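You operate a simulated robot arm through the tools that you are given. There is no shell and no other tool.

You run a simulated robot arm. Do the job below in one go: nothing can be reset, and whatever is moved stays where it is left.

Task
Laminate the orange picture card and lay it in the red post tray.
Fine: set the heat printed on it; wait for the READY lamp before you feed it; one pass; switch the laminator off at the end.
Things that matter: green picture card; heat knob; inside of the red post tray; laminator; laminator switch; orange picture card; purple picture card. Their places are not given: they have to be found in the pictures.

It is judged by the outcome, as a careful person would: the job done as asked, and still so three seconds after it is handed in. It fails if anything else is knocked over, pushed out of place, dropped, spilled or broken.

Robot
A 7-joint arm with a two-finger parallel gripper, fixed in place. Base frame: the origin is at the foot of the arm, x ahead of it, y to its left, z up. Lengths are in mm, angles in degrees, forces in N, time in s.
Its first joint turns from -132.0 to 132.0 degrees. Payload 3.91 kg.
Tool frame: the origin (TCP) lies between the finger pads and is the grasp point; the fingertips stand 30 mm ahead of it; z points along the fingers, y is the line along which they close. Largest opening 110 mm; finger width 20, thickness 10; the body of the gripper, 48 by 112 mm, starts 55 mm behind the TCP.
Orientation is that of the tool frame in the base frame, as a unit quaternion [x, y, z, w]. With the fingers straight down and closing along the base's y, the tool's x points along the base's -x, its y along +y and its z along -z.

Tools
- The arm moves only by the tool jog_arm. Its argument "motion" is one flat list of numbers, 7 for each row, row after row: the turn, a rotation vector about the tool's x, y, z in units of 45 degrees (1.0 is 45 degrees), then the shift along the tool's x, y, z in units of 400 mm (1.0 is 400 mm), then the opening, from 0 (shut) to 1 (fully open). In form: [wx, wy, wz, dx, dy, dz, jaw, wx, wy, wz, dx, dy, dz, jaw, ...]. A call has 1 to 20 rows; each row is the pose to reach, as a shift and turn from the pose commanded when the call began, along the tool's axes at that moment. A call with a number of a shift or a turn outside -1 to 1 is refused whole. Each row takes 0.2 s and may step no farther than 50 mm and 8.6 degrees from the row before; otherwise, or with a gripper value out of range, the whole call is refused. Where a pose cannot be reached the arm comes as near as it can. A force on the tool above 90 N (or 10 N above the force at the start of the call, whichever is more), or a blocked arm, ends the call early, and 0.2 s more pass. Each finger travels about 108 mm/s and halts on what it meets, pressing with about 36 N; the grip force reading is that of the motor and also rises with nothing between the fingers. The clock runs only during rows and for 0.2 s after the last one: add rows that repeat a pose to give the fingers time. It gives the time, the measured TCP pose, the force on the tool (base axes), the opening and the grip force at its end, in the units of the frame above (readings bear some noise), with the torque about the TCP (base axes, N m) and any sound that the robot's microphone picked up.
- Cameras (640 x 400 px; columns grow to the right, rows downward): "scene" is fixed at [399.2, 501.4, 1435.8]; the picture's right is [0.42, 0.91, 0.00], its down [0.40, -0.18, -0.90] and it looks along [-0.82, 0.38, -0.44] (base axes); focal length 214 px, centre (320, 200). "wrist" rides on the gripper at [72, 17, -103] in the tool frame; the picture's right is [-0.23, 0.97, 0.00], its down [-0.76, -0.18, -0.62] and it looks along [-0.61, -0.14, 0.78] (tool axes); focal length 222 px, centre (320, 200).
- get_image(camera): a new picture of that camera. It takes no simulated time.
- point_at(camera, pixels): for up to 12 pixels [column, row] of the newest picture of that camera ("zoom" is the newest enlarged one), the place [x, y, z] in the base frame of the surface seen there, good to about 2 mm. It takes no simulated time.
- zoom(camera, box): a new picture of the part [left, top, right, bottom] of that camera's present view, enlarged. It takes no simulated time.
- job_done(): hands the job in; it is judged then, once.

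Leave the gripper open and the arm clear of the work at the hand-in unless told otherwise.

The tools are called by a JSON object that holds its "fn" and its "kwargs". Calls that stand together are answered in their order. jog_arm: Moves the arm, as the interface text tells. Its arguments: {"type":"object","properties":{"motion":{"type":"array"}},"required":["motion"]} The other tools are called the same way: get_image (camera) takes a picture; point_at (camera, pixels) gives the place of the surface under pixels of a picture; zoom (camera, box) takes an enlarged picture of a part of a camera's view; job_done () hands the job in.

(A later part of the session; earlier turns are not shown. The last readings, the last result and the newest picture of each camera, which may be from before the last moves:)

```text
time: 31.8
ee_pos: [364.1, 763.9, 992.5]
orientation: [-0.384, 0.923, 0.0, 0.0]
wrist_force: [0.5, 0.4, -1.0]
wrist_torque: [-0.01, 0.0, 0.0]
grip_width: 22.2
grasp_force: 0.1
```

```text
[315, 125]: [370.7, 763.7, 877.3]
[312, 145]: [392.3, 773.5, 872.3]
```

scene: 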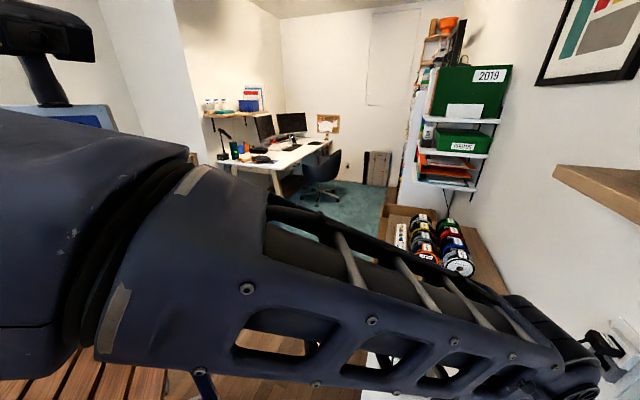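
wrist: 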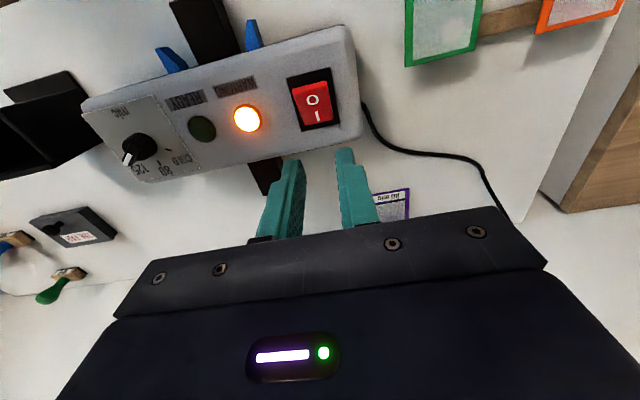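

The lamp stays lit with the finger off. While it warms up I go over the orange card, about (165,880,1000), to measure it.

{"fn": "jog_arm", "kwargs": {"motion": [0, 0, 0, 0.029, 0.111, 0, 0.4, 0, 0, 0, 0.059, 0.223, 0, 0.6, 0, 0, 0, 0.088, 0.334, 0, 0.8, 0, 0, 0, 0.118, 0.446, 0, 1, 0, 0, 0, 0.147, 0.557, 0, 1, 0, 0, 0, 0.147, 0.557, 0, 1]}}

{"fn": "get_image", "kwargs": {"camera": "wrist"}}

{"fn": "zoom", "kwargs": {"camera": "wrist", "box": [200, 20, 440, 180]}}

```text
time: 33.2
ee_pos: [166.2, 881.4, 990.9]
orientation: [-0.384, 0.923, 0.0, 0.001]
wrist_force: [0.5, -0.5, 0.1]
wrist_torque: [-0.05, 0.03, -0.05]
grip_width: 109.8
grasp_force: 0.1
```

```text
taken
```

wrist: 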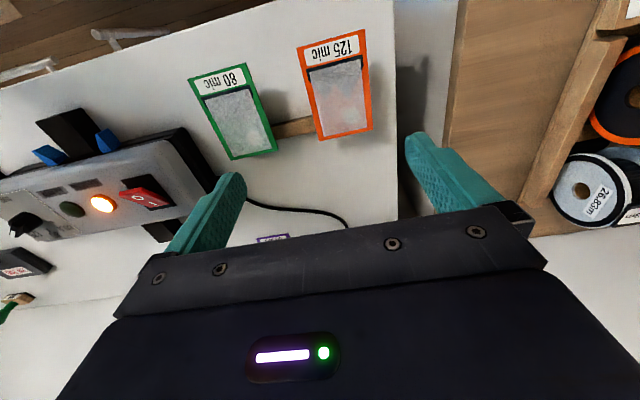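

```text
2.50 times, centred on (320, 100) of wrist
```

zoom: 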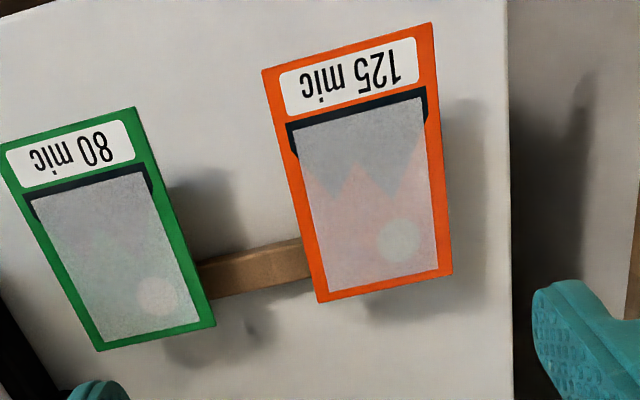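

The orange card is fully visible. I measure its corners and the stand, and check the green card near it.

{"fn": "point_at", "kwargs": {"camera": "zoom", "pixels": [[266, 74], [428, 27], [449, 268], [320, 298], [360, 180], [136, 112], [212, 322], [255, 265], [295, 245], [510, 200], [205, 280], [300, 270]]}}

{"fn": "point_at", "kwargs": {"camera": "wrist", "pixels": [[400, 100], [398, 180], [395, 30], [460, 60], [430, 50], [280, 140], [330, 170], [300, 160]]}}

```text
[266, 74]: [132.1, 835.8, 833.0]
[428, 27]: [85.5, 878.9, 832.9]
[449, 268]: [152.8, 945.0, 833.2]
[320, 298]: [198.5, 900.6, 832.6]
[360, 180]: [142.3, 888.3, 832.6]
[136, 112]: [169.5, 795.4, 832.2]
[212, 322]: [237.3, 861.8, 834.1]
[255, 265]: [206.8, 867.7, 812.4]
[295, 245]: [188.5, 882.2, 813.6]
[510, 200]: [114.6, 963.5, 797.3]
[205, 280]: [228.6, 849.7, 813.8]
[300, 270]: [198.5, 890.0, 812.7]
```

```text
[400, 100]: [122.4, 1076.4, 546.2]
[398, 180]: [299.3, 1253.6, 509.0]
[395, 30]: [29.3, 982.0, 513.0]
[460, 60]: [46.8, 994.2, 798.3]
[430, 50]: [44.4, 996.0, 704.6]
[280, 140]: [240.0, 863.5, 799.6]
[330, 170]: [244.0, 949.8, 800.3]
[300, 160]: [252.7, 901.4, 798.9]
```

The orange card measures about 64 × 94 mm, centre (142,890), z≈833, lengthwise along 45°. The stand's cross bar is low (z≈813). I'll grip it across its width near the header end, at about (118.6,867). First I go above it at z≈930 with jaws at 92 mm.

{"fn": "jog_arm", "kwargs": {"motion": [0, 0, 0, 0.055, 0.03, 0.03, 1, 0, 0, 0, 0.1095, 0.0588, 0.08, 0.9, 0, 0, 0, 0.1095, 0.0588, 0.15, 0.84, 0, 0, 0, 0.1095, 0.0588, 0.15, 0.84]}}

{"fn": "get_image", "kwargs": {"camera": "wrist"}}

```text
time: 34.2
ee_pos: [119.3, 864.8, 929.1]
orientation: [-0.383, 0.924, 0.0, 0.0]
wrist_force: [0.0, -0.6, -1.3]
wrist_torque: [0.04, -0.03, -0.02]
grip_width: 92.6
grasp_force: 0.1
```

```text
taken
```

wrist: 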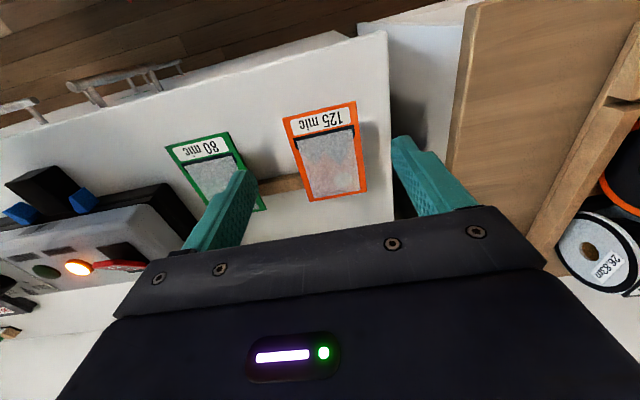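

The card lies centred between the fingers. I descend to TCP z≈851 (fingertips ≈821, card ~12 mm above them).

{"fn": "jog_arm", "kwargs": {"motion": [0, 0, 0, 0, 0, 0.08, 0.84, 0, 0, 0, 0, 0, 0.15, 0.84, 0, 0, 0, 0, 0, 0.195, 0.84, 0, 0, 0, 0, 0, 0.195, 0.84]}}

{"fn": "get_image", "kwargs": {"camera": "wrist"}}

```text
time: 35.2
ee_pos: [117.8, 867.3, 853.2]
orientation: [-0.383, 0.924, 0.0, 0.0]
wrist_force: [-0.3, -0.9, -0.2]
wrist_torque: [0.01, 0.01, 0.02]
grip_width: 92.7
grasp_force: 0.0
```

```text
taken
```

wrist: 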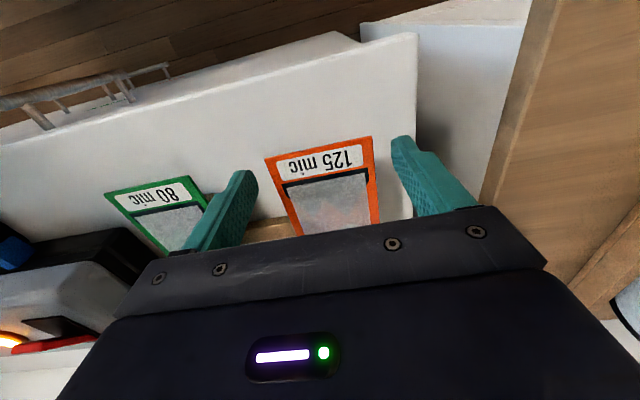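

The card is well between the fingers. I close slowly on its edges.

{"fn": "jog_arm", "kwargs": {"motion": [0, 0, 0, 0, 0, 0, 0.76, 0, 0, 0, 0, 0, 0, 0.69, 0, 0, 0, 0, 0, 0, 0.63, 0, 0, 0, 0, 0, 0, 0.59, 0, 0, 0, 0, 0, 0, 0.55, 0, 0, 0, 0, 0, 0, 0.5, 0, 0, 0, 0, 0, 0, 0.45]}}

{"fn": "get_image", "kwargs": {"camera": "wrist"}}

```text
time: 36.8
ee_pos: [118.4, 865.2, 852.0]
orientation: [-0.384, 0.923, 0.0, -0.001]
wrist_force: [-0.9, 0.1, 0.3]
wrist_torque: [0.01, 0.0, 0.04]
grip_width: 65.6
grasp_force: 36.4
```

```text
taken
```

wrist: 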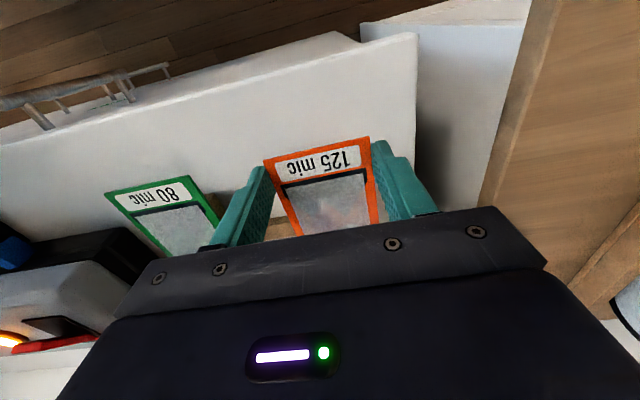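

Gripped at 65.6 mm with 36 N. I lift slowly straight up.

{"fn": "jog_arm", "kwargs": {"motion": [0, 0, 0, 0, 0, -0.02, 0.45, 0, 0, 0, 0, 0, -0.05, 0.45, 0, 0, 0, 0, 0, -0.1, 0.45, 0, 0, 0, 0, 0, -0.16, 0.45, 0, 0, 0, 0, 0, -0.22, 0.45, 0, 0, 0, 0, 0, -0.22, 0.45]}}

{"fn": "get_image", "kwargs": {"camera": "wrist"}}

```text
time: 38.2
ee_pos: [119.0, 865.2, 940.6]
orientation: [-0.383, 0.924, 0.001, 0.001]
wrist_force: [0.6, 0.0, -0.4]
wrist_torque: [0.02, 0.0, 0.01]
grip_width: 65.0
grasp_force: 36.1
```

```text
taken
```

wrist: 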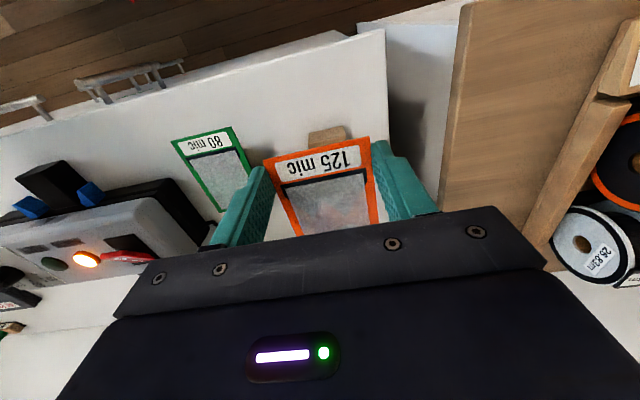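

The card is lifted off its stand. I check how it sits relative to the TCP and measure the laminator's slot side.

{"fn": "point_at", "kwargs": {"camera": "wrist", "pixels": [[266, 163], [366, 140], [370, 180], [290, 200], [320, 180], [330, 222], [310, 225], [300, 185], [365, 215]]}}

{"fn": "zoom", "kwargs": {"camera": "wrist", "box": [0, 130, 240, 290]}}

{"fn": "point_at", "kwargs": {"camera": "zoom", "pixels": [[60, 165], [120, 100], [165, 95], [240, 155], [80, 205], [440, 150], [200, 190], [130, 140], [30, 195], [520, 180]]}}

```text
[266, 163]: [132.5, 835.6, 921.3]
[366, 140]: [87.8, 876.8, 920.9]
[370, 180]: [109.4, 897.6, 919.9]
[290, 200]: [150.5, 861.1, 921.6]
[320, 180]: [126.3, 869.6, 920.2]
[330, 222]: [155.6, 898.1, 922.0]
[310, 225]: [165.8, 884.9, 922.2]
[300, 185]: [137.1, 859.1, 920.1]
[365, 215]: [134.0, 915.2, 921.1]
```

```text
2.50 times, centred on (120, 210) of wrist
```

zoom: 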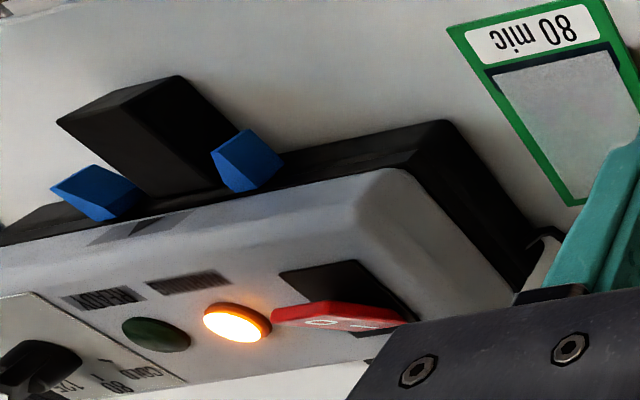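

```text
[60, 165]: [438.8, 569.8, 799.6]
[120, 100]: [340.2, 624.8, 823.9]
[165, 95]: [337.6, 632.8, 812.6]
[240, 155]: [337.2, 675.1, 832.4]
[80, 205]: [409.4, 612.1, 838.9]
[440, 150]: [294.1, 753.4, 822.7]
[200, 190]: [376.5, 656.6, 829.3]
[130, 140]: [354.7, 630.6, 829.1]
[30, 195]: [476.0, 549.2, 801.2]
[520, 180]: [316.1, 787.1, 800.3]
```

The card hangs level, 19 mm below the TCP, centred, its leading edge ~82 mm ahead of the TCP. I look closer at the laminator's feed side.

{"fn": "zoom", "kwargs": {"camera": "wrist", "box": [0, 150, 120, 230]}}

{"fn": "point_at", "kwargs": {"camera": "zoom", "pixels": [[110, 230], [190, 260], [270, 200], [250, 150], [430, 180], [500, 160], [160, 100], [320, 80], [400, 270], [230, 300], [130, 300], [300, 290]]}}

```text
5.00 times, centred on (60, 190) of wrist
```

zoom: 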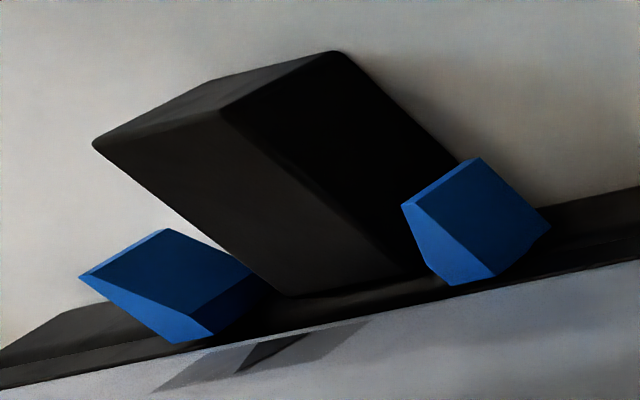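

```text
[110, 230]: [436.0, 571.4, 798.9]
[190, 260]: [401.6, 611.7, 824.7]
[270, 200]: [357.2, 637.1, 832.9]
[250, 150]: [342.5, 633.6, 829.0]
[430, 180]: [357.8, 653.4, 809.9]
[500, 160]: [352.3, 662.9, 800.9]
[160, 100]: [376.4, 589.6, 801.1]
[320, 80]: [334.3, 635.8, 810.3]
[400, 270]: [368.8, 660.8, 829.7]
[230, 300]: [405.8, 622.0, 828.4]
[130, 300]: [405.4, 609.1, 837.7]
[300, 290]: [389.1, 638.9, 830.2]
```

I sample the edges of the feed plate and inner faces of the blue guides to find the feed centre line.

{"fn": "point_at", "kwargs": {"camera": "zoom", "pixels": [[192, 218], [305, 178], [105, 148], [220, 112], [240, 262], [205, 335], [408, 212], [450, 280], [165, 235], [475, 165], [265, 285], [395, 268]]}}

```text
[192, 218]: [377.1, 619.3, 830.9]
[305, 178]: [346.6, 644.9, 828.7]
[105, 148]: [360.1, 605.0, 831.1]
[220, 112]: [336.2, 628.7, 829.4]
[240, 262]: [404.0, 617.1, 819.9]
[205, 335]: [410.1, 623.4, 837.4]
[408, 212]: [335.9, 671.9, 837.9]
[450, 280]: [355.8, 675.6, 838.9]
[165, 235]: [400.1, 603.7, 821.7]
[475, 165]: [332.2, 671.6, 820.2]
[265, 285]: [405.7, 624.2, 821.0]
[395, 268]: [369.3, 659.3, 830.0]
```

The guides funnel from ~95 mm to ~75 mm, centre line t=(y−x)/√2≈190; plate top z≈830, slot mouth at s=(x+y)/√2≈729. I carry the card at z≈940 to a waiting place in front of the feed, TCP about (304,573).

{"fn": "jog_arm", "kwargs": {"motion": [0, 0, 0, 0.024, -0.1055, 0, 0.45, 0, 0, 0, 0.0475, -0.211, 0, 0.45, 0, 0, 0, 0.071, -0.3165, 0, 0.45, 0, 0, 0, 0.095, -0.422, 0, 0.45, 0, 0, 0, 0.119, -0.5275, 0, 0.45, 0, 0, 0, 0.1425, -0.633, 0, 0.45, 0, 0, 0, 0.166, -0.7385, 0, 0.45, 0, 0, 0, 0.19, -0.844, 0, 0.45, 0, 0, 0, 0.19, -0.844, 0, 0.45]}}

{"fn": "get_image", "kwargs": {"camera": "wrist"}}

{"fn": "get_image", "kwargs": {"camera": "scene"}}

```text
time: 40.2
ee_pos: [305.1, 574.5, 938.8]
orientation: [-0.383, 0.924, 0.0, 0.0]
wrist_force: [1.0, 1.0, 0.0]
wrist_torque: [0.0, 0.0, 0.06]
grip_width: 65.2
grasp_force: 35.5
```

```text
taken
```

wrist: 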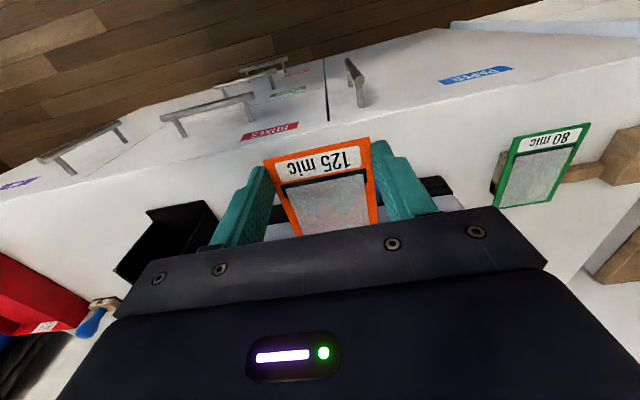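

```text
taken
```

scene: 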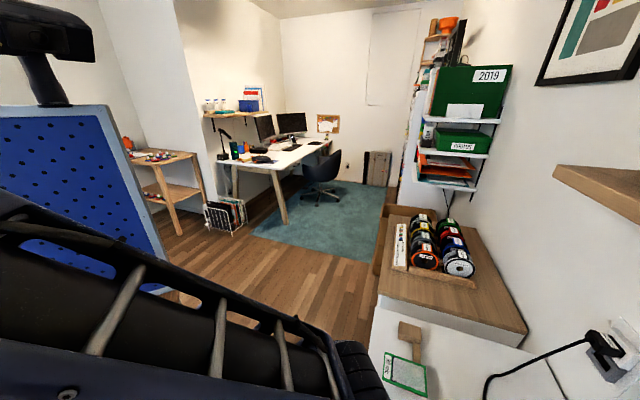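

The lamps are hidden behind the card from here. I step aside and up (TCP about s=600, t=-15, z=1090) so that the lamps show to the right of the fingers while I keep holding the card.

{"fn": "jog_arm", "kwargs": {"motion": [0, 0, 0, 0.009, -0.0854, -0.0625, 0.45, 0, 0, 0, 0.018, -0.1708, -0.125, 0.45, 0, 0, 0, 0.0275, -0.2562, -0.1875, 0.45, 0, 0, 0, 0.037, -0.3417, -0.25, 0.45, 0, 0, 0, 0.046, -0.427, -0.3125, 0.45, 0, 0, 0, 0.055, -0.5125, -0.375, 0.45, 0, 0, 0, 0.055, -0.5125, -0.375, 0.45]}}

{"fn": "get_image", "kwargs": {"camera": "wrist"}}

```text
time: 41.8
ee_pos: [433.2, 412.5, 1091.2]
orientation: [-0.383, 0.924, 0.0, -0.001]
wrist_force: [-0.4, 0.4, -0.1]
wrist_torque: [-0.03, -0.03, -0.01]
grip_width: 65.2
grasp_force: 36.6
```

```text
taken
```

wrist: 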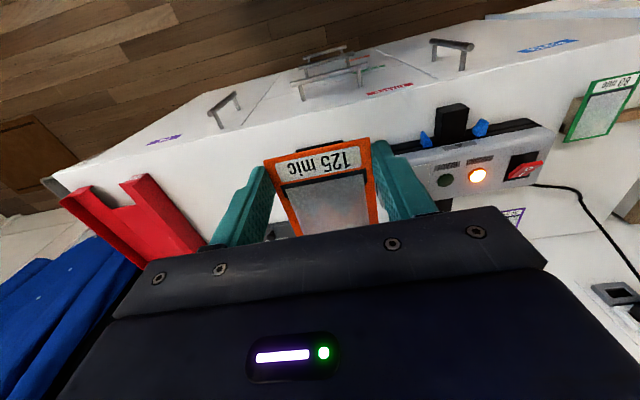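

I can see both lamps: WARMING lit at (478,174), READY dark at (445,180). I hold still and wait.

{"fn": "jog_arm", "kwargs": {"motion": [0, 0, 0, 0, 0, 0, 0.45, 0, 0, 0, 0, 0, 0, 0.45, 0, 0, 0, 0, 0, 0, 0.45, 0, 0, 0, 0, 0, 0, 0.45, 0, 0, 0, 0, 0, 0, 0.45, 0, 0, 0, 0, 0, 0, 0.45, 0, 0, 0, 0, 0, 0, 0.45, 0, 0, 0, 0, 0, 0, 0.45, 0, 0, 0, 0, 0, 0, 0.45, 0, 0, 0, 0, 0, 0, 0.45, 0, 0, 0, 0, 0, 0, 0.45, 0, 0, 0, 0, 0, 0, 0.45, 0, 0, 0, 0, 0, 0, 0.45, 0, 0, 0, 0, 0, 0, 0.45, 0, 0, 0, 0, 0, 0, 0.45, 0, 0, 0, 0, 0, 0, 0.45, 0, 0, 0, 0, 0, 0, 0.45, 0, 0, 0, 0, 0, 0, 0.45, 0, 0, 0, 0, 0, 0, 0.45, 0, 0, 0, 0, 0, 0, 0.45]}}

{"fn": "get_image", "kwargs": {"camera": "wrist"}}

```text
time: 46.0
ee_pos: [432.9, 413.4, 1092.1]
orientation: [-0.383, 0.924, 0.0, -0.001]
wrist_force: [-0.3, -0.6, 0.3]
wrist_torque: [0.02, -0.01, -0.01]
grip_width: 65.4
grasp_force: 36.2
```

```text
taken
```

wrist: 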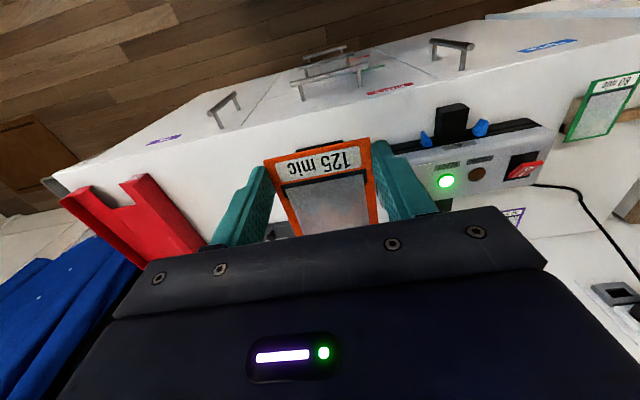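

READY is lit green. I go back in front of the feed: TCP to s≈616, t≈190, z≈940.

{"fn": "jog_arm", "kwargs": {"motion": [0, 0, 0, -0.007, 0.085, 0.0625, 0.45, 0, 0, 0, -0.015, 0.17, 0.125, 0.45, 0, 0, 0, -0.022, 0.255, 0.1875, 0.45, 0, 0, 0, -0.03, 0.34, 0.25, 0.45, 0, 0, 0, -0.037, 0.425, 0.3125, 0.45, 0, 0, 0, -0.045, 0.51, 0.375, 0.45, 0, 0, 0, -0.045, 0.51, 0.375, 0.45]}}

{"fn": "get_image", "kwargs": {"camera": "wrist"}}

{"fn": "point_at", "kwargs": {"camera": "wrist", "pixels": [[267, 164], [367, 140], [371, 180], [280, 195], [320, 180], [330, 222]]}}

```text
time: 47.6
ee_pos: [301.6, 571.6, 941.8]
orientation: [-0.384, 0.923, 0.0, 0.0]
wrist_force: [0.5, 0.3, 0.3]
wrist_torque: [0.01, 0.02, 0.0]
grip_width: 65.2
grasp_force: 36.2
```

```text
taken
```

wrist: 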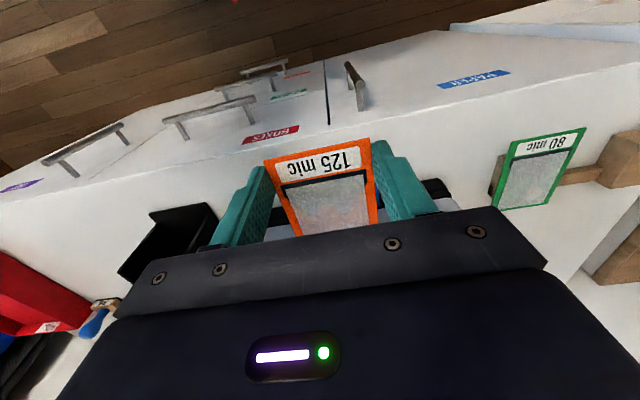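

```text
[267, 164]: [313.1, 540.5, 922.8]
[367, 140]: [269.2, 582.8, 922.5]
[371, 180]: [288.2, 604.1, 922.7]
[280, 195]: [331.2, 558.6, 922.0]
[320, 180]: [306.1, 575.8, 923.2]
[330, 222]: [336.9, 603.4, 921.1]
```

Card mid-line is at t≈191 (target 190), top at z≈922.5. I lower it 86 mm to just above the feed plate's level and check again.

{"fn": "jog_arm", "kwargs": {"motion": [0, 0, 0, 0, -0.003, 0.08, 0.45, 0, 0, 0, 0, -0.003, 0.15, 0.45, 0, 0, 0, 0, -0.003, 0.2, 0.45, 0, 0, 0, 0, -0.003, 0.215, 0.45, 0, 0, 0, 0, -0.003, 0.215, 0.45]}}

{"fn": "get_image", "kwargs": {"camera": "wrist"}}

{"fn": "point_at", "kwargs": {"camera": "wrist", "pixels": [[267, 164], [367, 140], [371, 180], [280, 195], [320, 180], [330, 222], [300, 215], [350, 200]]}}

```text
time: 48.8
ee_pos: [300.4, 570.7, 854.5]
orientation: [-0.383, 0.924, 0.0, 0.0]
wrist_force: [0.3, -0.1, -0.2]
wrist_torque: [0.01, 0.01, -0.01]
grip_width: 65.2
grasp_force: 36.6
```

```text
taken
```

wrist: 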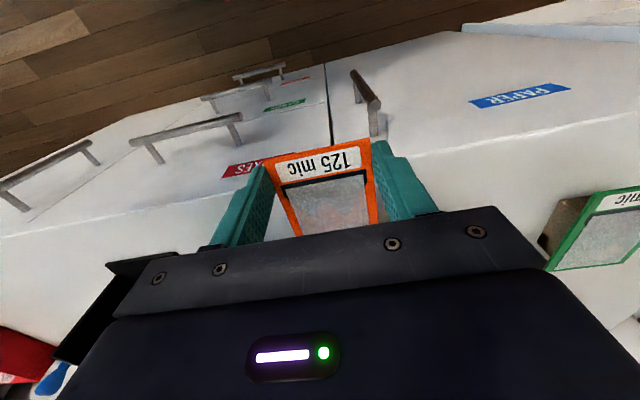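

```text
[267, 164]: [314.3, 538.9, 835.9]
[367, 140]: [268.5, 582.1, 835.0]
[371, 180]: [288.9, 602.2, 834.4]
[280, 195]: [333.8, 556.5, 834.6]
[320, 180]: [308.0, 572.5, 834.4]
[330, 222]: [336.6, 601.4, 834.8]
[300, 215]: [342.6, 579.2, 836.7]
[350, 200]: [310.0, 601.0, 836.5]
```

The card's top is at z≈835, mid-line t≈190.3, leading edge s≈697. I lower 1.6 mm and advance 28 mm so that the leading edge comes to the slot mouth (s≈725).

{"fn": "jog_arm", "kwargs": {"motion": [0, 0, 0, 0, 0, 0.004, 0.45, 0, 0, 0, -0.025, 0, 0.004, 0.45, 0, 0, 0, -0.05, 0, 0.004, 0.45, 0, 0, 0, -0.07, 0, 0.004, 0.45, 0, 0, 0, -0.07, 0, 0.004, 0.45]}}

{"fn": "get_image", "kwargs": {"camera": "wrist"}}

{"fn": "point_at", "kwargs": {"camera": "wrist", "pixels": [[267, 164], [367, 140], [371, 180], [280, 195], [320, 180], [330, 222]]}}

```text
time: 50.0
ee_pos: [321.8, 589.5, 854.1]
orientation: [-0.384, 0.924, 0.0, 0.0]
wrist_force: [0.1, 0.3, 0.4]
wrist_torque: [0.02, 0.04, 0.0]
grip_width: 65.2
grasp_force: 36.0
```

```text
taken
```

wrist: 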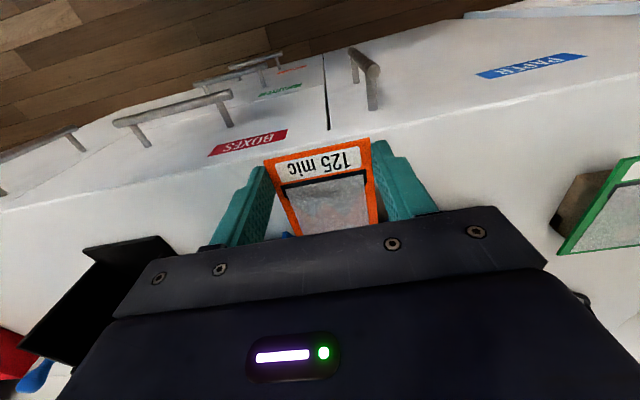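

```text
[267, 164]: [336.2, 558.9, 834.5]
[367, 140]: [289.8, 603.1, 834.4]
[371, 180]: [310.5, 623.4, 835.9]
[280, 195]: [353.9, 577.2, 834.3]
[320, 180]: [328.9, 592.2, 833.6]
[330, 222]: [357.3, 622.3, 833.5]
```

No contact force; leading edge at s≈726. I advance another 14 mm into the slot and check the force.

{"fn": "jog_arm", "kwargs": {"motion": [0, 0, 0, -0.0125, 0, 0, 0.45, 0, 0, 0, -0.025, 0, 0, 0.45, 0, 0, 0, -0.035, 0, 0, 0.45, 0, 0, 0, -0.035, 0, 0, 0.45]}}

{"fn": "point_at", "kwargs": {"camera": "wrist", "pixels": [[267, 164], [367, 140], [320, 180]]}}

```text
time: 51.0
ee_pos: [332.3, 599.5, 854.6]
orientation: [-0.383, 0.924, 0.001, 0.0]
wrist_force: [0.6, 0.3, 0.4]
wrist_torque: [0.01, 0.02, -0.01]
grip_width: 65.2
grasp_force: 35.9
```

```text
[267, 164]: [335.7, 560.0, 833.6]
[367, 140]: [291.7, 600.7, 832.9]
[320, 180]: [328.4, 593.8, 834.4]
```

No resistance; the leading edge should be at s≈741, inside the slot. I go on 14 mm and look.

{"fn": "jog_arm", "kwargs": {"motion": [0, 0, 0, -0.0125, 0, 0, 0.45, 0, 0, 0, -0.025, 0, 0, 0.45, 0, 0, 0, -0.035, 0, 0, 0.45, 0, 0, 0, -0.035, 0, 0, 0.45]}}

{"fn": "get_image", "kwargs": {"camera": "wrist"}}

{"fn": "get_image", "kwargs": {"camera": "scene"}}

{"fn": "point_at", "kwargs": {"camera": "wrist", "pixels": [[267, 164], [367, 140], [320, 180]]}}

```text
time: 52.0
ee_pos: [341.5, 609.4, 852.6]
orientation: [-0.383, 0.924, 0.0, 0.0]
wrist_force: [1.5, 0.7, -0.6]
wrist_torque: [0.02, -0.05, 0.0]
grip_width: 65.4
grasp_force: 36.0
```

```text
taken
```

wrist: 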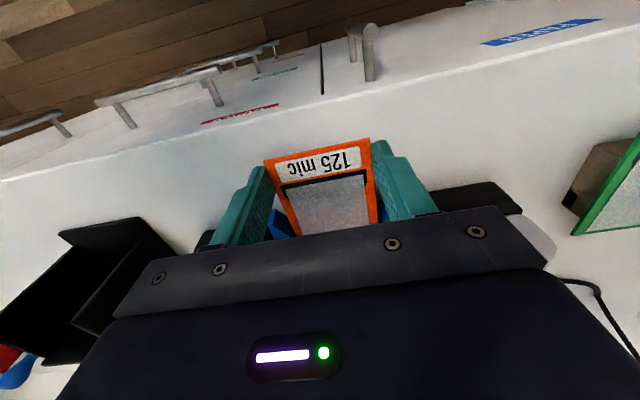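

```text
taken
```

scene: 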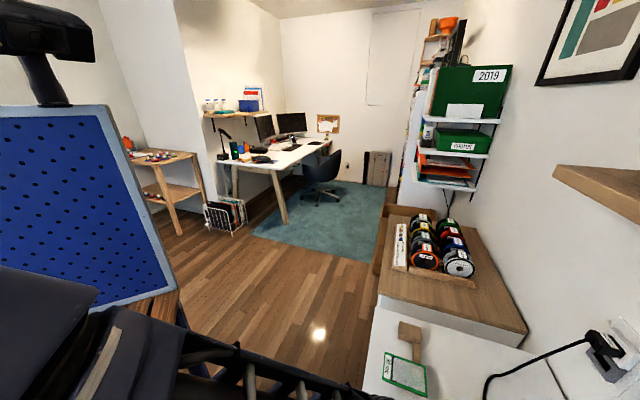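

```text
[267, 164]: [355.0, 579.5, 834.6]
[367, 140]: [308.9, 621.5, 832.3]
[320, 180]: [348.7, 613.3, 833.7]
```

Still no resistance; leading edge ≈754. I go 10 mm further and check again.

{"fn": "jog_arm", "kwargs": {"motion": [0, 0, 0, -0.0125, 0, 0, 0.45, 0, 0, 0, -0.025, 0, 0, 0.45, 0, 0, 0, -0.025, 0, 0, 0.45]}}

{"fn": "get_image", "kwargs": {"camera": "wrist"}}

{"fn": "point_at", "kwargs": {"camera": "wrist", "pixels": [[267, 164], [367, 140], [320, 180]]}}

```text
time: 52.8
ee_pos: [349.5, 615.9, 853.5]
orientation: [-0.383, 0.924, 0.0, 0.0]
wrist_force: [0.7, -0.5, -0.1]
wrist_torque: [0.02, 0.02, -0.02]
grip_width: 65.3
grasp_force: 36.2
```

```text
taken
```

wrist: 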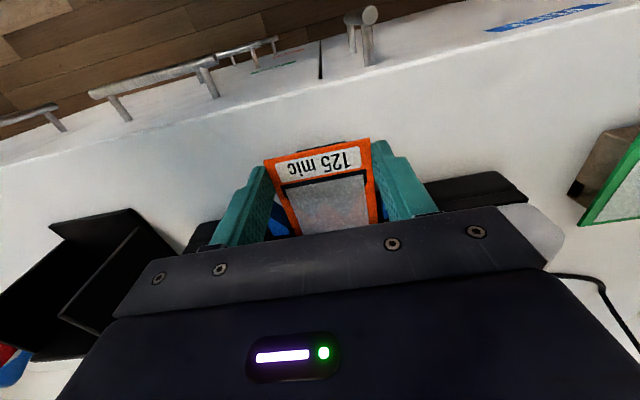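

```text
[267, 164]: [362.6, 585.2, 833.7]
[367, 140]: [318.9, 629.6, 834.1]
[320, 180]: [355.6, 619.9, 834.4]
```

Leading edge ≈765, no pull yet. Another 10 mm.

{"fn": "jog_arm", "kwargs": {"motion": [0, 0, 0, -0.0125, 0, 0, 0.45, 0, 0, 0, -0.025, 0, 0, 0.45, 0, 0, 0, -0.025, 0, 0, 0.45]}}

{"fn": "get_image", "kwargs": {"camera": "wrist"}}

{"fn": "point_at", "kwargs": {"camera": "wrist", "pixels": [[267, 164], [367, 140], [320, 180]]}}

```text
time: 53.6
ee_pos: [355.9, 622.7, 853.2]
orientation: [-0.384, 0.923, 0.0, 0.001]
wrist_force: [0.9, 1.3, 0.1]
wrist_torque: [0.04, -0.03, -0.01]
grip_width: 65.6
grasp_force: 36.0
```

```text
taken
```

wrist: 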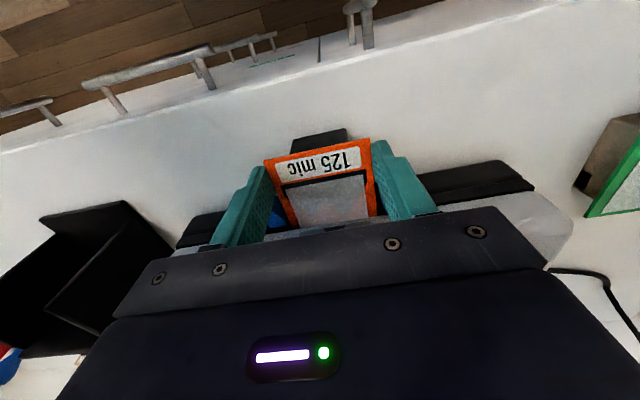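

```text
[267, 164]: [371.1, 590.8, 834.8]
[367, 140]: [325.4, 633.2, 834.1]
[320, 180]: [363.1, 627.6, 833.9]
```

Leading edge ≈773. I advance a further 8 mm (finger fronts then at s≈710, still just before the guides).

{"fn": "jog_arm", "kwargs": {"motion": [0, 0, 0, -0.01, 0, 0, 0.45, 0, 0, 0, -0.02, 0, 0, 0.45, 0, 0, 0, -0.02, 0, 0, 0.45]}}

{"fn": "get_image", "kwargs": {"camera": "wrist"}}

{"fn": "point_at", "kwargs": {"camera": "wrist", "pixels": [[267, 164], [367, 140], [320, 180]]}}

```text
time: 54.4
ee_pos: [362.0, 629.2, 852.0]
orientation: [-0.383, 0.924, -0.001, 0.0]
wrist_force: [0.2, 0.9, 1.4]
wrist_torque: [0.12, -0.04, 0.09]
grip_width: 65.2
grasp_force: 35.6
```

```text
taken
```

wrist: 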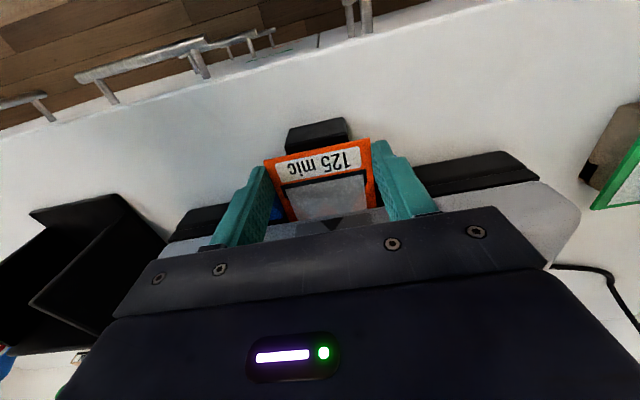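

```text
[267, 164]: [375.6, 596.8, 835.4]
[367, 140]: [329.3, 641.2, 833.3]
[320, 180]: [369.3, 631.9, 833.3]
```

Leading edge ≈781, about 50 mm inside the slot; card rests over the feed plate. I open the jaws gently a few mm and see if the rollers take it.

{"fn": "jog_arm", "kwargs": {"motion": [0, 0, 0, 0, 0, 0, 0.6, 0, 0, 0, 0, 0, 0, 0.63, 0, 0, 0, 0, 0, 0, 0.66, 0, 0, 0, 0, 0, 0, 0.66, 0, 0, 0, 0, 0, 0, 0.66]}}

{"fn": "get_image", "kwargs": {"camera": "wrist"}}

```text
time: 55.6
ee_pos: [361.8, 628.6, 852.5]
orientation: [-0.383, 0.924, 0.001, 0.0]
wrist_force: [-7.5, 5.5, -2.2]
wrist_torque: [0.12, 0.26, 0.02]
grip_width: 68.1
grasp_force: 0.1
```

```text
taken
```

wrist: 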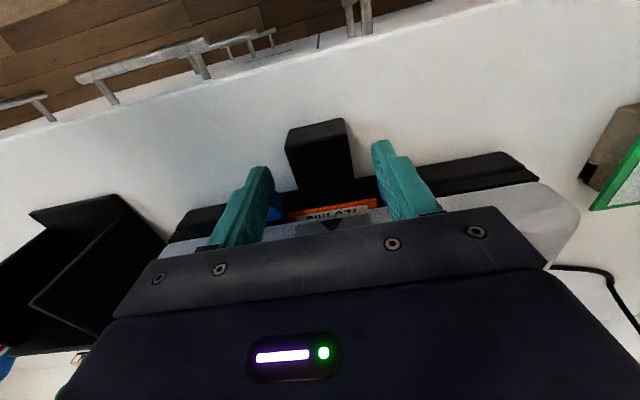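

The rollers are pulling the card in (only its header edge is still visible at (330,212)). The left finger lightly touches a guide, so I narrow the jaws a bit and lift straight up.

{"fn": "jog_arm", "kwargs": {"motion": [0, 0, 0, 0, 0, 0, 0.56, 0, 0, 0, 0, 0, -0.03, 0.54, 0, 0, 0, 0, 0, -0.12, 0.54, 0, 0, 0, 0, 0, -0.24, 0.54, 0, 0, 0, 0, 0, -0.36, 0.54]}}

{"fn": "get_image", "kwargs": {"camera": "wrist"}}

```text
time: 56.8
ee_pos: [361.5, 628.4, 997.0]
orientation: [-0.383, 0.924, 0.0, -0.001]
wrist_force: [0.0, 0.4, -0.6]
wrist_torque: [-0.02, -0.04, 0.01]
grip_width: 59.1
grasp_force: 0.1
```

```text
taken
```

wrist: 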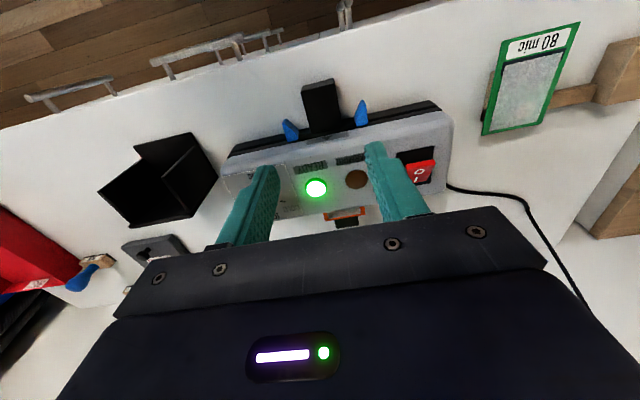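

The card is emerging at the back (orange edge at (345,213)). I move over the laminator towards its back, staying low enough (z≈950) to keep the wrist under the shelf, to watch it come out.

{"fn": "jog_arm", "kwargs": {"motion": [0, 0, 0, -0.08, 0, 0.03, 0.7, 0, 0, 0, -0.16, 0, 0.06, 0.84, 0, 0, 0, -0.24, 0, 0.09, 0.84, 0, 0, 0, -0.325, 0, 0.1175, 0.84, 0, 0, 0, -0.325, 0, 0.1175, 0.84]}}

{"fn": "get_image", "kwargs": {"camera": "wrist"}}

{"fn": "get_image", "kwargs": {"camera": "scene"}}

```text
time: 58.0
ee_pos: [453.2, 722.9, 949.4]
orientation: [-0.384, 0.923, 0.0, 0.0]
wrist_force: [0.5, -1.7, -0.3]
wrist_torque: [-0.03, -0.03, -0.04]
grip_width: 92.5
grasp_force: 0.1
```

```text
taken
```

wrist: 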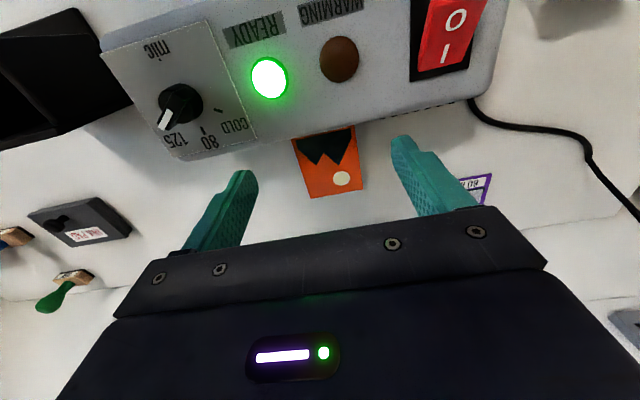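

```text
taken
```

scene: 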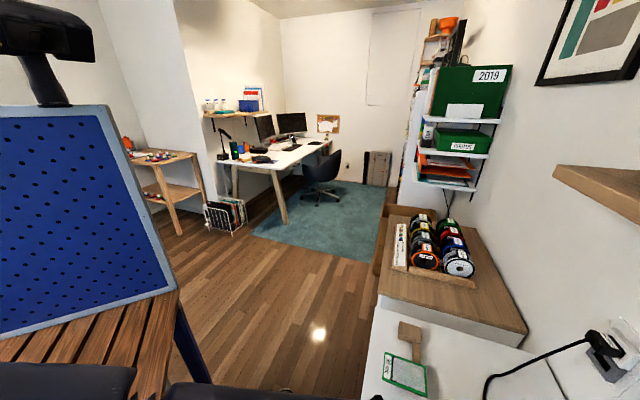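

The laminated (clear) end of the card is coming out at the back (330,170). I wait 2 s for it to finish.

{"fn": "jog_arm", "kwargs": {"motion": [0, 0, 0, 0, 0, 0, 0.84, 0, 0, 0, 0, 0, 0, 0.84, 0, 0, 0, 0, 0, 0, 0.84, 0, 0, 0, 0, 0, 0, 0.84, 0, 0, 0, 0, 0, 0, 0.84, 0, 0, 0, 0, 0, 0, 0.84, 0, 0, 0, 0, 0, 0, 0.84, 0, 0, 0, 0, 0, 0, 0.84, 0, 0, 0, 0, 0, 0, 0.84, 0, 0, 0, 0, 0, 0, 0.84]}}

{"fn": "get_image", "kwargs": {"camera": "wrist"}}

```text
time: 60.2
ee_pos: [452.6, 721.0, 950.3]
orientation: [-0.383, 0.924, 0.0, 0.001]
wrist_force: [0.4, 0.4, 0.3]
wrist_torque: [0.01, 0.01, 0.01]
grip_width: 92.3
grasp_force: 0.1
```

```text
taken
```

wrist: 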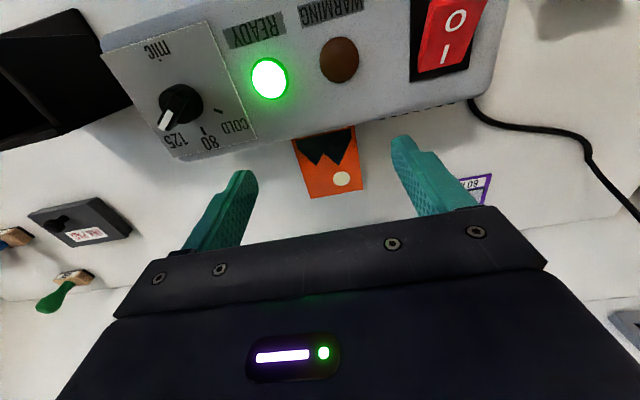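

The card has stopped, partly out. I measure how far it sticks out and where.

{"fn": "zoom", "kwargs": {"camera": "wrist", "box": [260, 110, 400, 210]}}

{"fn": "point_at", "kwargs": {"camera": "wrist", "pixels": [[295, 145], [354, 130], [361, 187], [309, 196], [330, 175], [335, 192], [305, 160], [358, 160], [350, 190], [240, 140], [385, 113], [300, 130]]}}

```text
4.00 times, centred on (330, 160) of wrist
```

zoom: 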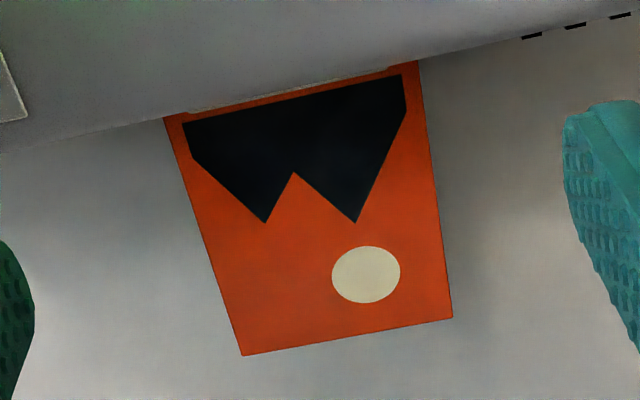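

```text
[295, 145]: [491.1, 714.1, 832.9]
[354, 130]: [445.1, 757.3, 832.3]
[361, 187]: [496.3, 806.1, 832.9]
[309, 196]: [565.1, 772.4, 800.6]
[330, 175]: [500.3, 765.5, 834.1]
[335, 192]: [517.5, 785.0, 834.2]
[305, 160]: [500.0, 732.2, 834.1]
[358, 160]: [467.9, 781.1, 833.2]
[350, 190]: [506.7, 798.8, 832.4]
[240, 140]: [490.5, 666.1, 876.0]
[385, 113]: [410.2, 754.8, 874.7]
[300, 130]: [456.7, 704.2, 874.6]
```

The card lies at s≈827–921, t≈189, z≈833, its trailing edge at the exit slot, laminated and at rest on the exit plate. I go above its middle (s≈874) and descend to TCP z≈857 with jaws 92 mm open.

{"fn": "jog_arm", "kwargs": {"motion": [0, 0, 0, -0.05, -0.002, 0, 0.84, 0, 0, 0, -0.1075, -0.002, 0, 0.84, 0, 0, 0, -0.1075, -0.002, 0.08, 0.84, 0, 0, 0, -0.1075, -0.002, 0.15, 0.84, 0, 0, 0, -0.1075, -0.002, 0.15, 0.84]}}

{"fn": "get_image", "kwargs": {"camera": "wrist"}}

{"fn": "get_image", "kwargs": {"camera": "scene"}}

```text
time: 61.4
ee_pos: [484.0, 749.2, 887.4]
orientation: [-0.383, 0.924, 0.0, 0.001]
wrist_force: [-0.9, 0.0, 0.1]
wrist_torque: [-0.02, -0.02, -0.02]
grip_width: 92.5
grasp_force: 0.0
```

```text
taken
```

wrist: 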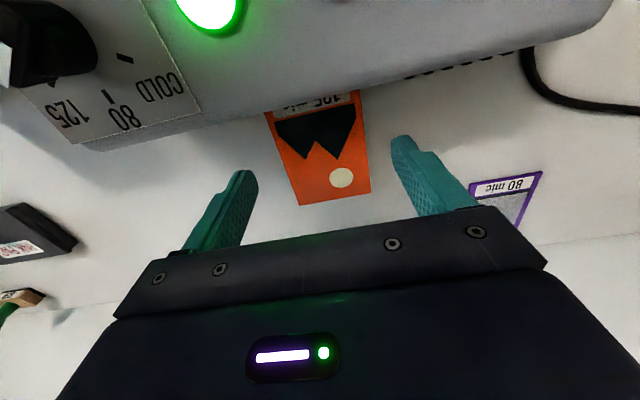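

```text
taken
```

scene: 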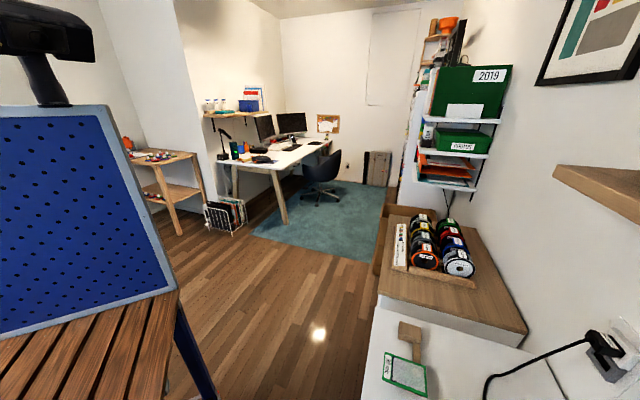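

I refine the card's place from this closer view.

{"fn": "point_at", "kwargs": {"camera": "wrist", "pixels": [[268, 118], [356, 95], [369, 190], [301, 202], [320, 160], [335, 195], [300, 150], [360, 140], [285, 160]]}}

```text
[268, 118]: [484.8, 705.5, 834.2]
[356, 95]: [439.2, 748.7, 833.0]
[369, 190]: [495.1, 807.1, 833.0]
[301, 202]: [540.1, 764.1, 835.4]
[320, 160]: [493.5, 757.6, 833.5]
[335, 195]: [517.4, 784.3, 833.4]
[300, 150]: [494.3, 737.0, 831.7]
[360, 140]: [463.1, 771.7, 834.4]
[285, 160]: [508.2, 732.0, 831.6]
```

Card mid-line at the grip is t≈188, TCP at t≈187.5 – good. I descend 31 mm to TCP z≈856.5 and close slowly.

{"fn": "jog_arm", "kwargs": {"motion": [0, 0, 0, 0, 0.001, 0.05, 0.84, 0, 0, 0, 0, 0.001, 0.0765, 0.84, 0, 0, 0, 0, 0.001, 0.0765, 0.76, 0, 0, 0, 0, 0.001, 0.0765, 0.69, 0, 0, 0, 0, 0.001, 0.0765, 0.63, 0, 0, 0, 0, 0.001, 0.0765, 0.59, 0, 0, 0, 0, 0.001, 0.0765, 0.55, 0, 0, 0, 0, 0.001, 0.0765, 0.5, 0, 0, 0, 0, 0.001, 0.0765, 0.45, 0, 0, 0, 0, 0.001, 0.0765, 0.45]}}

{"fn": "get_image", "kwargs": {"camera": "wrist"}}

```text
time: 63.6
ee_pos: [484.3, 749.5, 858.1]
orientation: [-0.384, 0.923, 0.0, 0.0]
wrist_force: [-0.1, 0.6, -0.2]
wrist_torque: [0.01, 0.0, -0.02]
grip_width: 65.1
grasp_force: 36.2
```

```text
taken
```

wrist: 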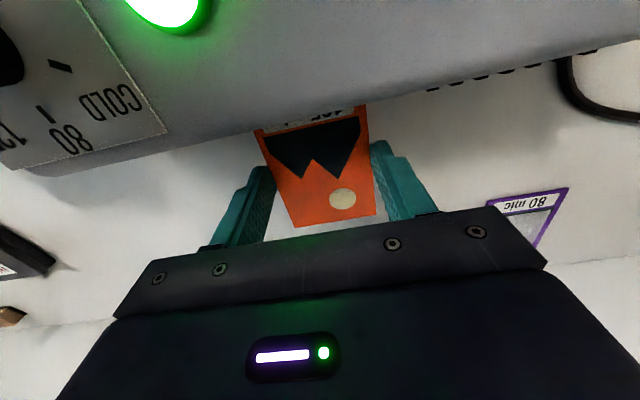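

Gripped at 65 mm with 36 N. I draw it straight outwards 32 mm to free its tail from the slot, then check.

{"fn": "jog_arm", "kwargs": {"motion": [0, 0, 0, -0.02, 0, -0.001, 0.45, 0, 0, 0, -0.04, 0, -0.002, 0.45, 0, 0, 0, -0.06, 0, -0.003, 0.45, 0, 0, 0, -0.08, 0, -0.003, 0.45, 0, 0, 0, -0.08, 0, -0.003, 0.45]}}

{"fn": "get_image", "kwargs": {"camera": "wrist"}}

```text
time: 64.8
ee_pos: [507.3, 774.4, 859.2]
orientation: [-0.384, 0.923, 0.001, 0.0]
wrist_force: [0.5, 0.3, -1.2]
wrist_torque: [-0.01, 0.03, -0.03]
grip_width: 65.5
grasp_force: 35.7
```

```text
taken
```

wrist: 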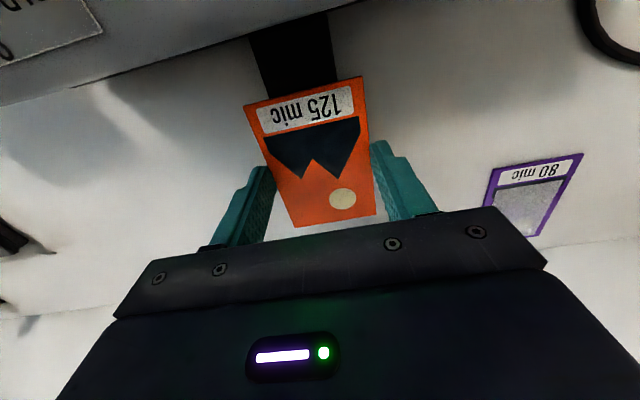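

The card is clear of the machine, "125 mic" side visible, held firmly. I lift to z≈948 (below the shelf's level for the wrist).

{"fn": "jog_arm", "kwargs": {"motion": [0, 0, 0, 0, 0, -0.03, 0.45, 0, 0, 0, 0, 0, -0.09, 0.45, 0, 0, 0, 0, 0, -0.16, 0.45, 0, 0, 0, 0, 0, -0.2225, 0.45, 0, 0, 0, 0, 0, -0.2225, 0.45]}}

{"fn": "get_image", "kwargs": {"camera": "wrist"}}

```text
time: 66.0
ee_pos: [506.7, 773.5, 947.8]
orientation: [-0.384, 0.923, 0.0, -0.001]
wrist_force: [0.2, 0.7, -0.2]
wrist_torque: [0.05, -0.04, 0.0]
grip_width: 64.9
grasp_force: 36.1
```

```text
taken
```

wrist: 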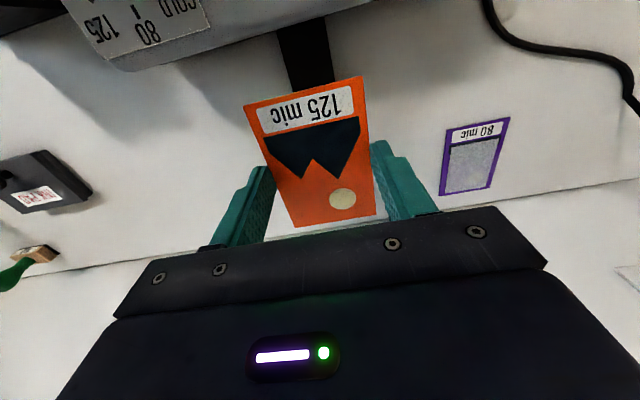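

Now I carry it along the desk towards the tray, in two stretches, keeping this height.

{"fn": "jog_arm", "kwargs": {"motion": [0, 0, 0, 0.018, -0.105, 0, 0.45, 0, 0, 0, 0.036, -0.21, 0, 0.45, 0, 0, 0, 0.054, -0.315, 0, 0.45, 0, 0, 0, 0.0725, -0.42, 0, 0.45, 0, 0, 0, 0.09, -0.525, 0, 0.45, 0, 0, 0, 0.109, -0.63, 0, 0.45, 0, 0, 0, 0.127, -0.735, 0, 0.45, 0, 0, 0, 0.145, -0.84, 0, 0.45, 0, 0, 0, 0.145, -0.84, 0, 0.45]}}

{"fn": "get_image", "kwargs": {"camera": "wrist"}}

```text
time: 68.0
ee_pos: [704.4, 496.1, 950.6]
orientation: [-0.384, 0.923, 0.0, 0.0]
wrist_force: [0.9, 1.0, 0.6]
wrist_torque: [0.0, 0.01, 0.03]
grip_width: 65.4
grasp_force: 35.8
```

```text
taken
```

wrist: 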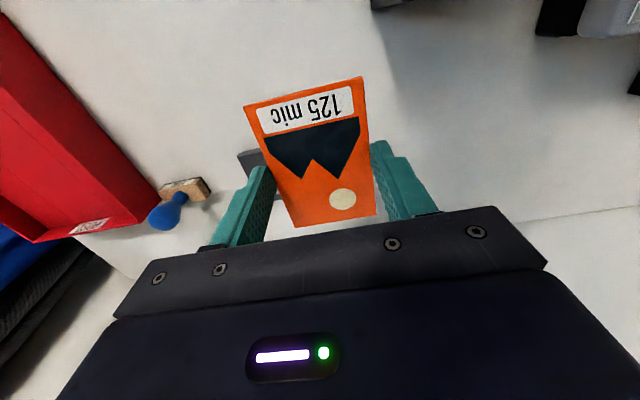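

The tray shows at the left, blue stamp at (170,210). I measure tray walls and the stamp.

{"fn": "point_at", "kwargs": {"camera": "wrist", "pixels": [[150, 218], [10, 20], [60, 180], [100, 130], [168, 212], [190, 185], [20, 215], [40, 238], [70, 100], [90, 225], [30, 150], [245, 160]]}}

```text
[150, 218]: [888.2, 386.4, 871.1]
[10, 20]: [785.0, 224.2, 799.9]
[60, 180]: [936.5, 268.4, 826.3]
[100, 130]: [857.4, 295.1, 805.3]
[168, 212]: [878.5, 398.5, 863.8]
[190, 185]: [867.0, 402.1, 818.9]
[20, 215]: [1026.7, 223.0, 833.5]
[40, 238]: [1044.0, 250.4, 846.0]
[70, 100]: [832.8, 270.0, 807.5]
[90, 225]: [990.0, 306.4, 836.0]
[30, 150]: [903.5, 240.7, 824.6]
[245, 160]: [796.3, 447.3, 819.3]
```

Tray interior spans about t −402…−565 and s 690…912, floor z≈826. I carry the card to above its middle (s≈790, t≈−483).

{"fn": "jog_arm", "kwargs": {"motion": [0, 0, 0, 0.018, -0.105, 0, 0.45, 0, 0, 0, 0.036, -0.21, 0, 0.45, 0, 0, 0, 0.055, -0.315, 0, 0.45, 0, 0, 0, 0.0735, -0.42, 0, 0.45, 0, 0, 0, 0.092, -0.525, 0, 0.45, 0, 0, 0, 0.11, -0.63, 0, 0.45, 0, 0, 0, 0.129, -0.735, 0, 0.45, 0, 0, 0, 0.1475, -0.839, 0, 0.45, 0, 0, 0, 0.1475, -0.839, 0, 0.45]}}

{"fn": "get_image", "kwargs": {"camera": "wrist"}}

```text
time: 70.0
ee_pos: [898.8, 214.5, 951.0]
orientation: [-0.384, 0.923, 0.0, 0.0]
wrist_force: [0.3, 0.1, -0.1]
wrist_torque: [0.01, 0.02, -0.01]
grip_width: 65.4
grasp_force: 35.7
```

```text
taken
```

wrist: 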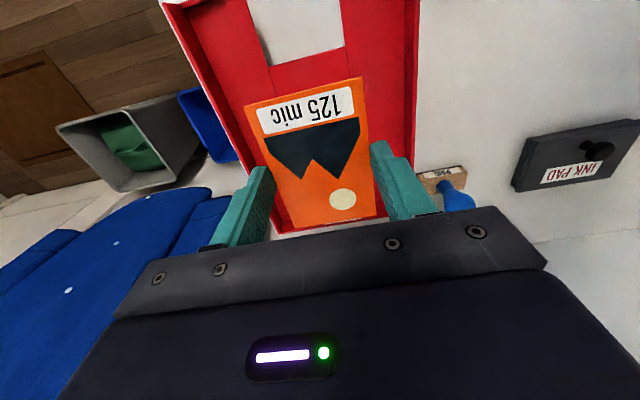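

I'm above the tray. I check where the walls and the notch are relative to the card.

{"fn": "point_at", "kwargs": {"camera": "wrist", "pixels": [[412, 60], [380, 60], [395, 130], [235, 90], [200, 40], [190, 20], [310, 68], [275, 200], [283, 233], [248, 155], [262, 165], [330, 70]]}}

{"fn": "point_at", "kwargs": {"camera": "wrist", "pixels": [[246, 108], [360, 80], [372, 210], [297, 225], [320, 150], [340, 62], [268, 65], [410, 150], [373, 100]]}}

```text
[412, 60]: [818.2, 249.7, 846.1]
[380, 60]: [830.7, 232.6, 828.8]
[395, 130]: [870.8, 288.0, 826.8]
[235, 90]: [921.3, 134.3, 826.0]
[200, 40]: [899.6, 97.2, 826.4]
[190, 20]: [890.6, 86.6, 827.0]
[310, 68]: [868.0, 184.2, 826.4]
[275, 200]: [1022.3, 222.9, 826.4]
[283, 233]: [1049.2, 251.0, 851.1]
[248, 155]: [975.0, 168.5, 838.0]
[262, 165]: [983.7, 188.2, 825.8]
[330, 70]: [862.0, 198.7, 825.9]
```

```text
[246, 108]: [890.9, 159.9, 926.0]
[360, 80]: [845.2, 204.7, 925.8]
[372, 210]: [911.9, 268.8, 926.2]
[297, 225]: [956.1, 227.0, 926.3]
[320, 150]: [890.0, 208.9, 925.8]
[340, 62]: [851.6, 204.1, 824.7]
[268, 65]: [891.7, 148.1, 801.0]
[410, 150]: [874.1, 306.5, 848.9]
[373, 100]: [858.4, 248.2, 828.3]
```

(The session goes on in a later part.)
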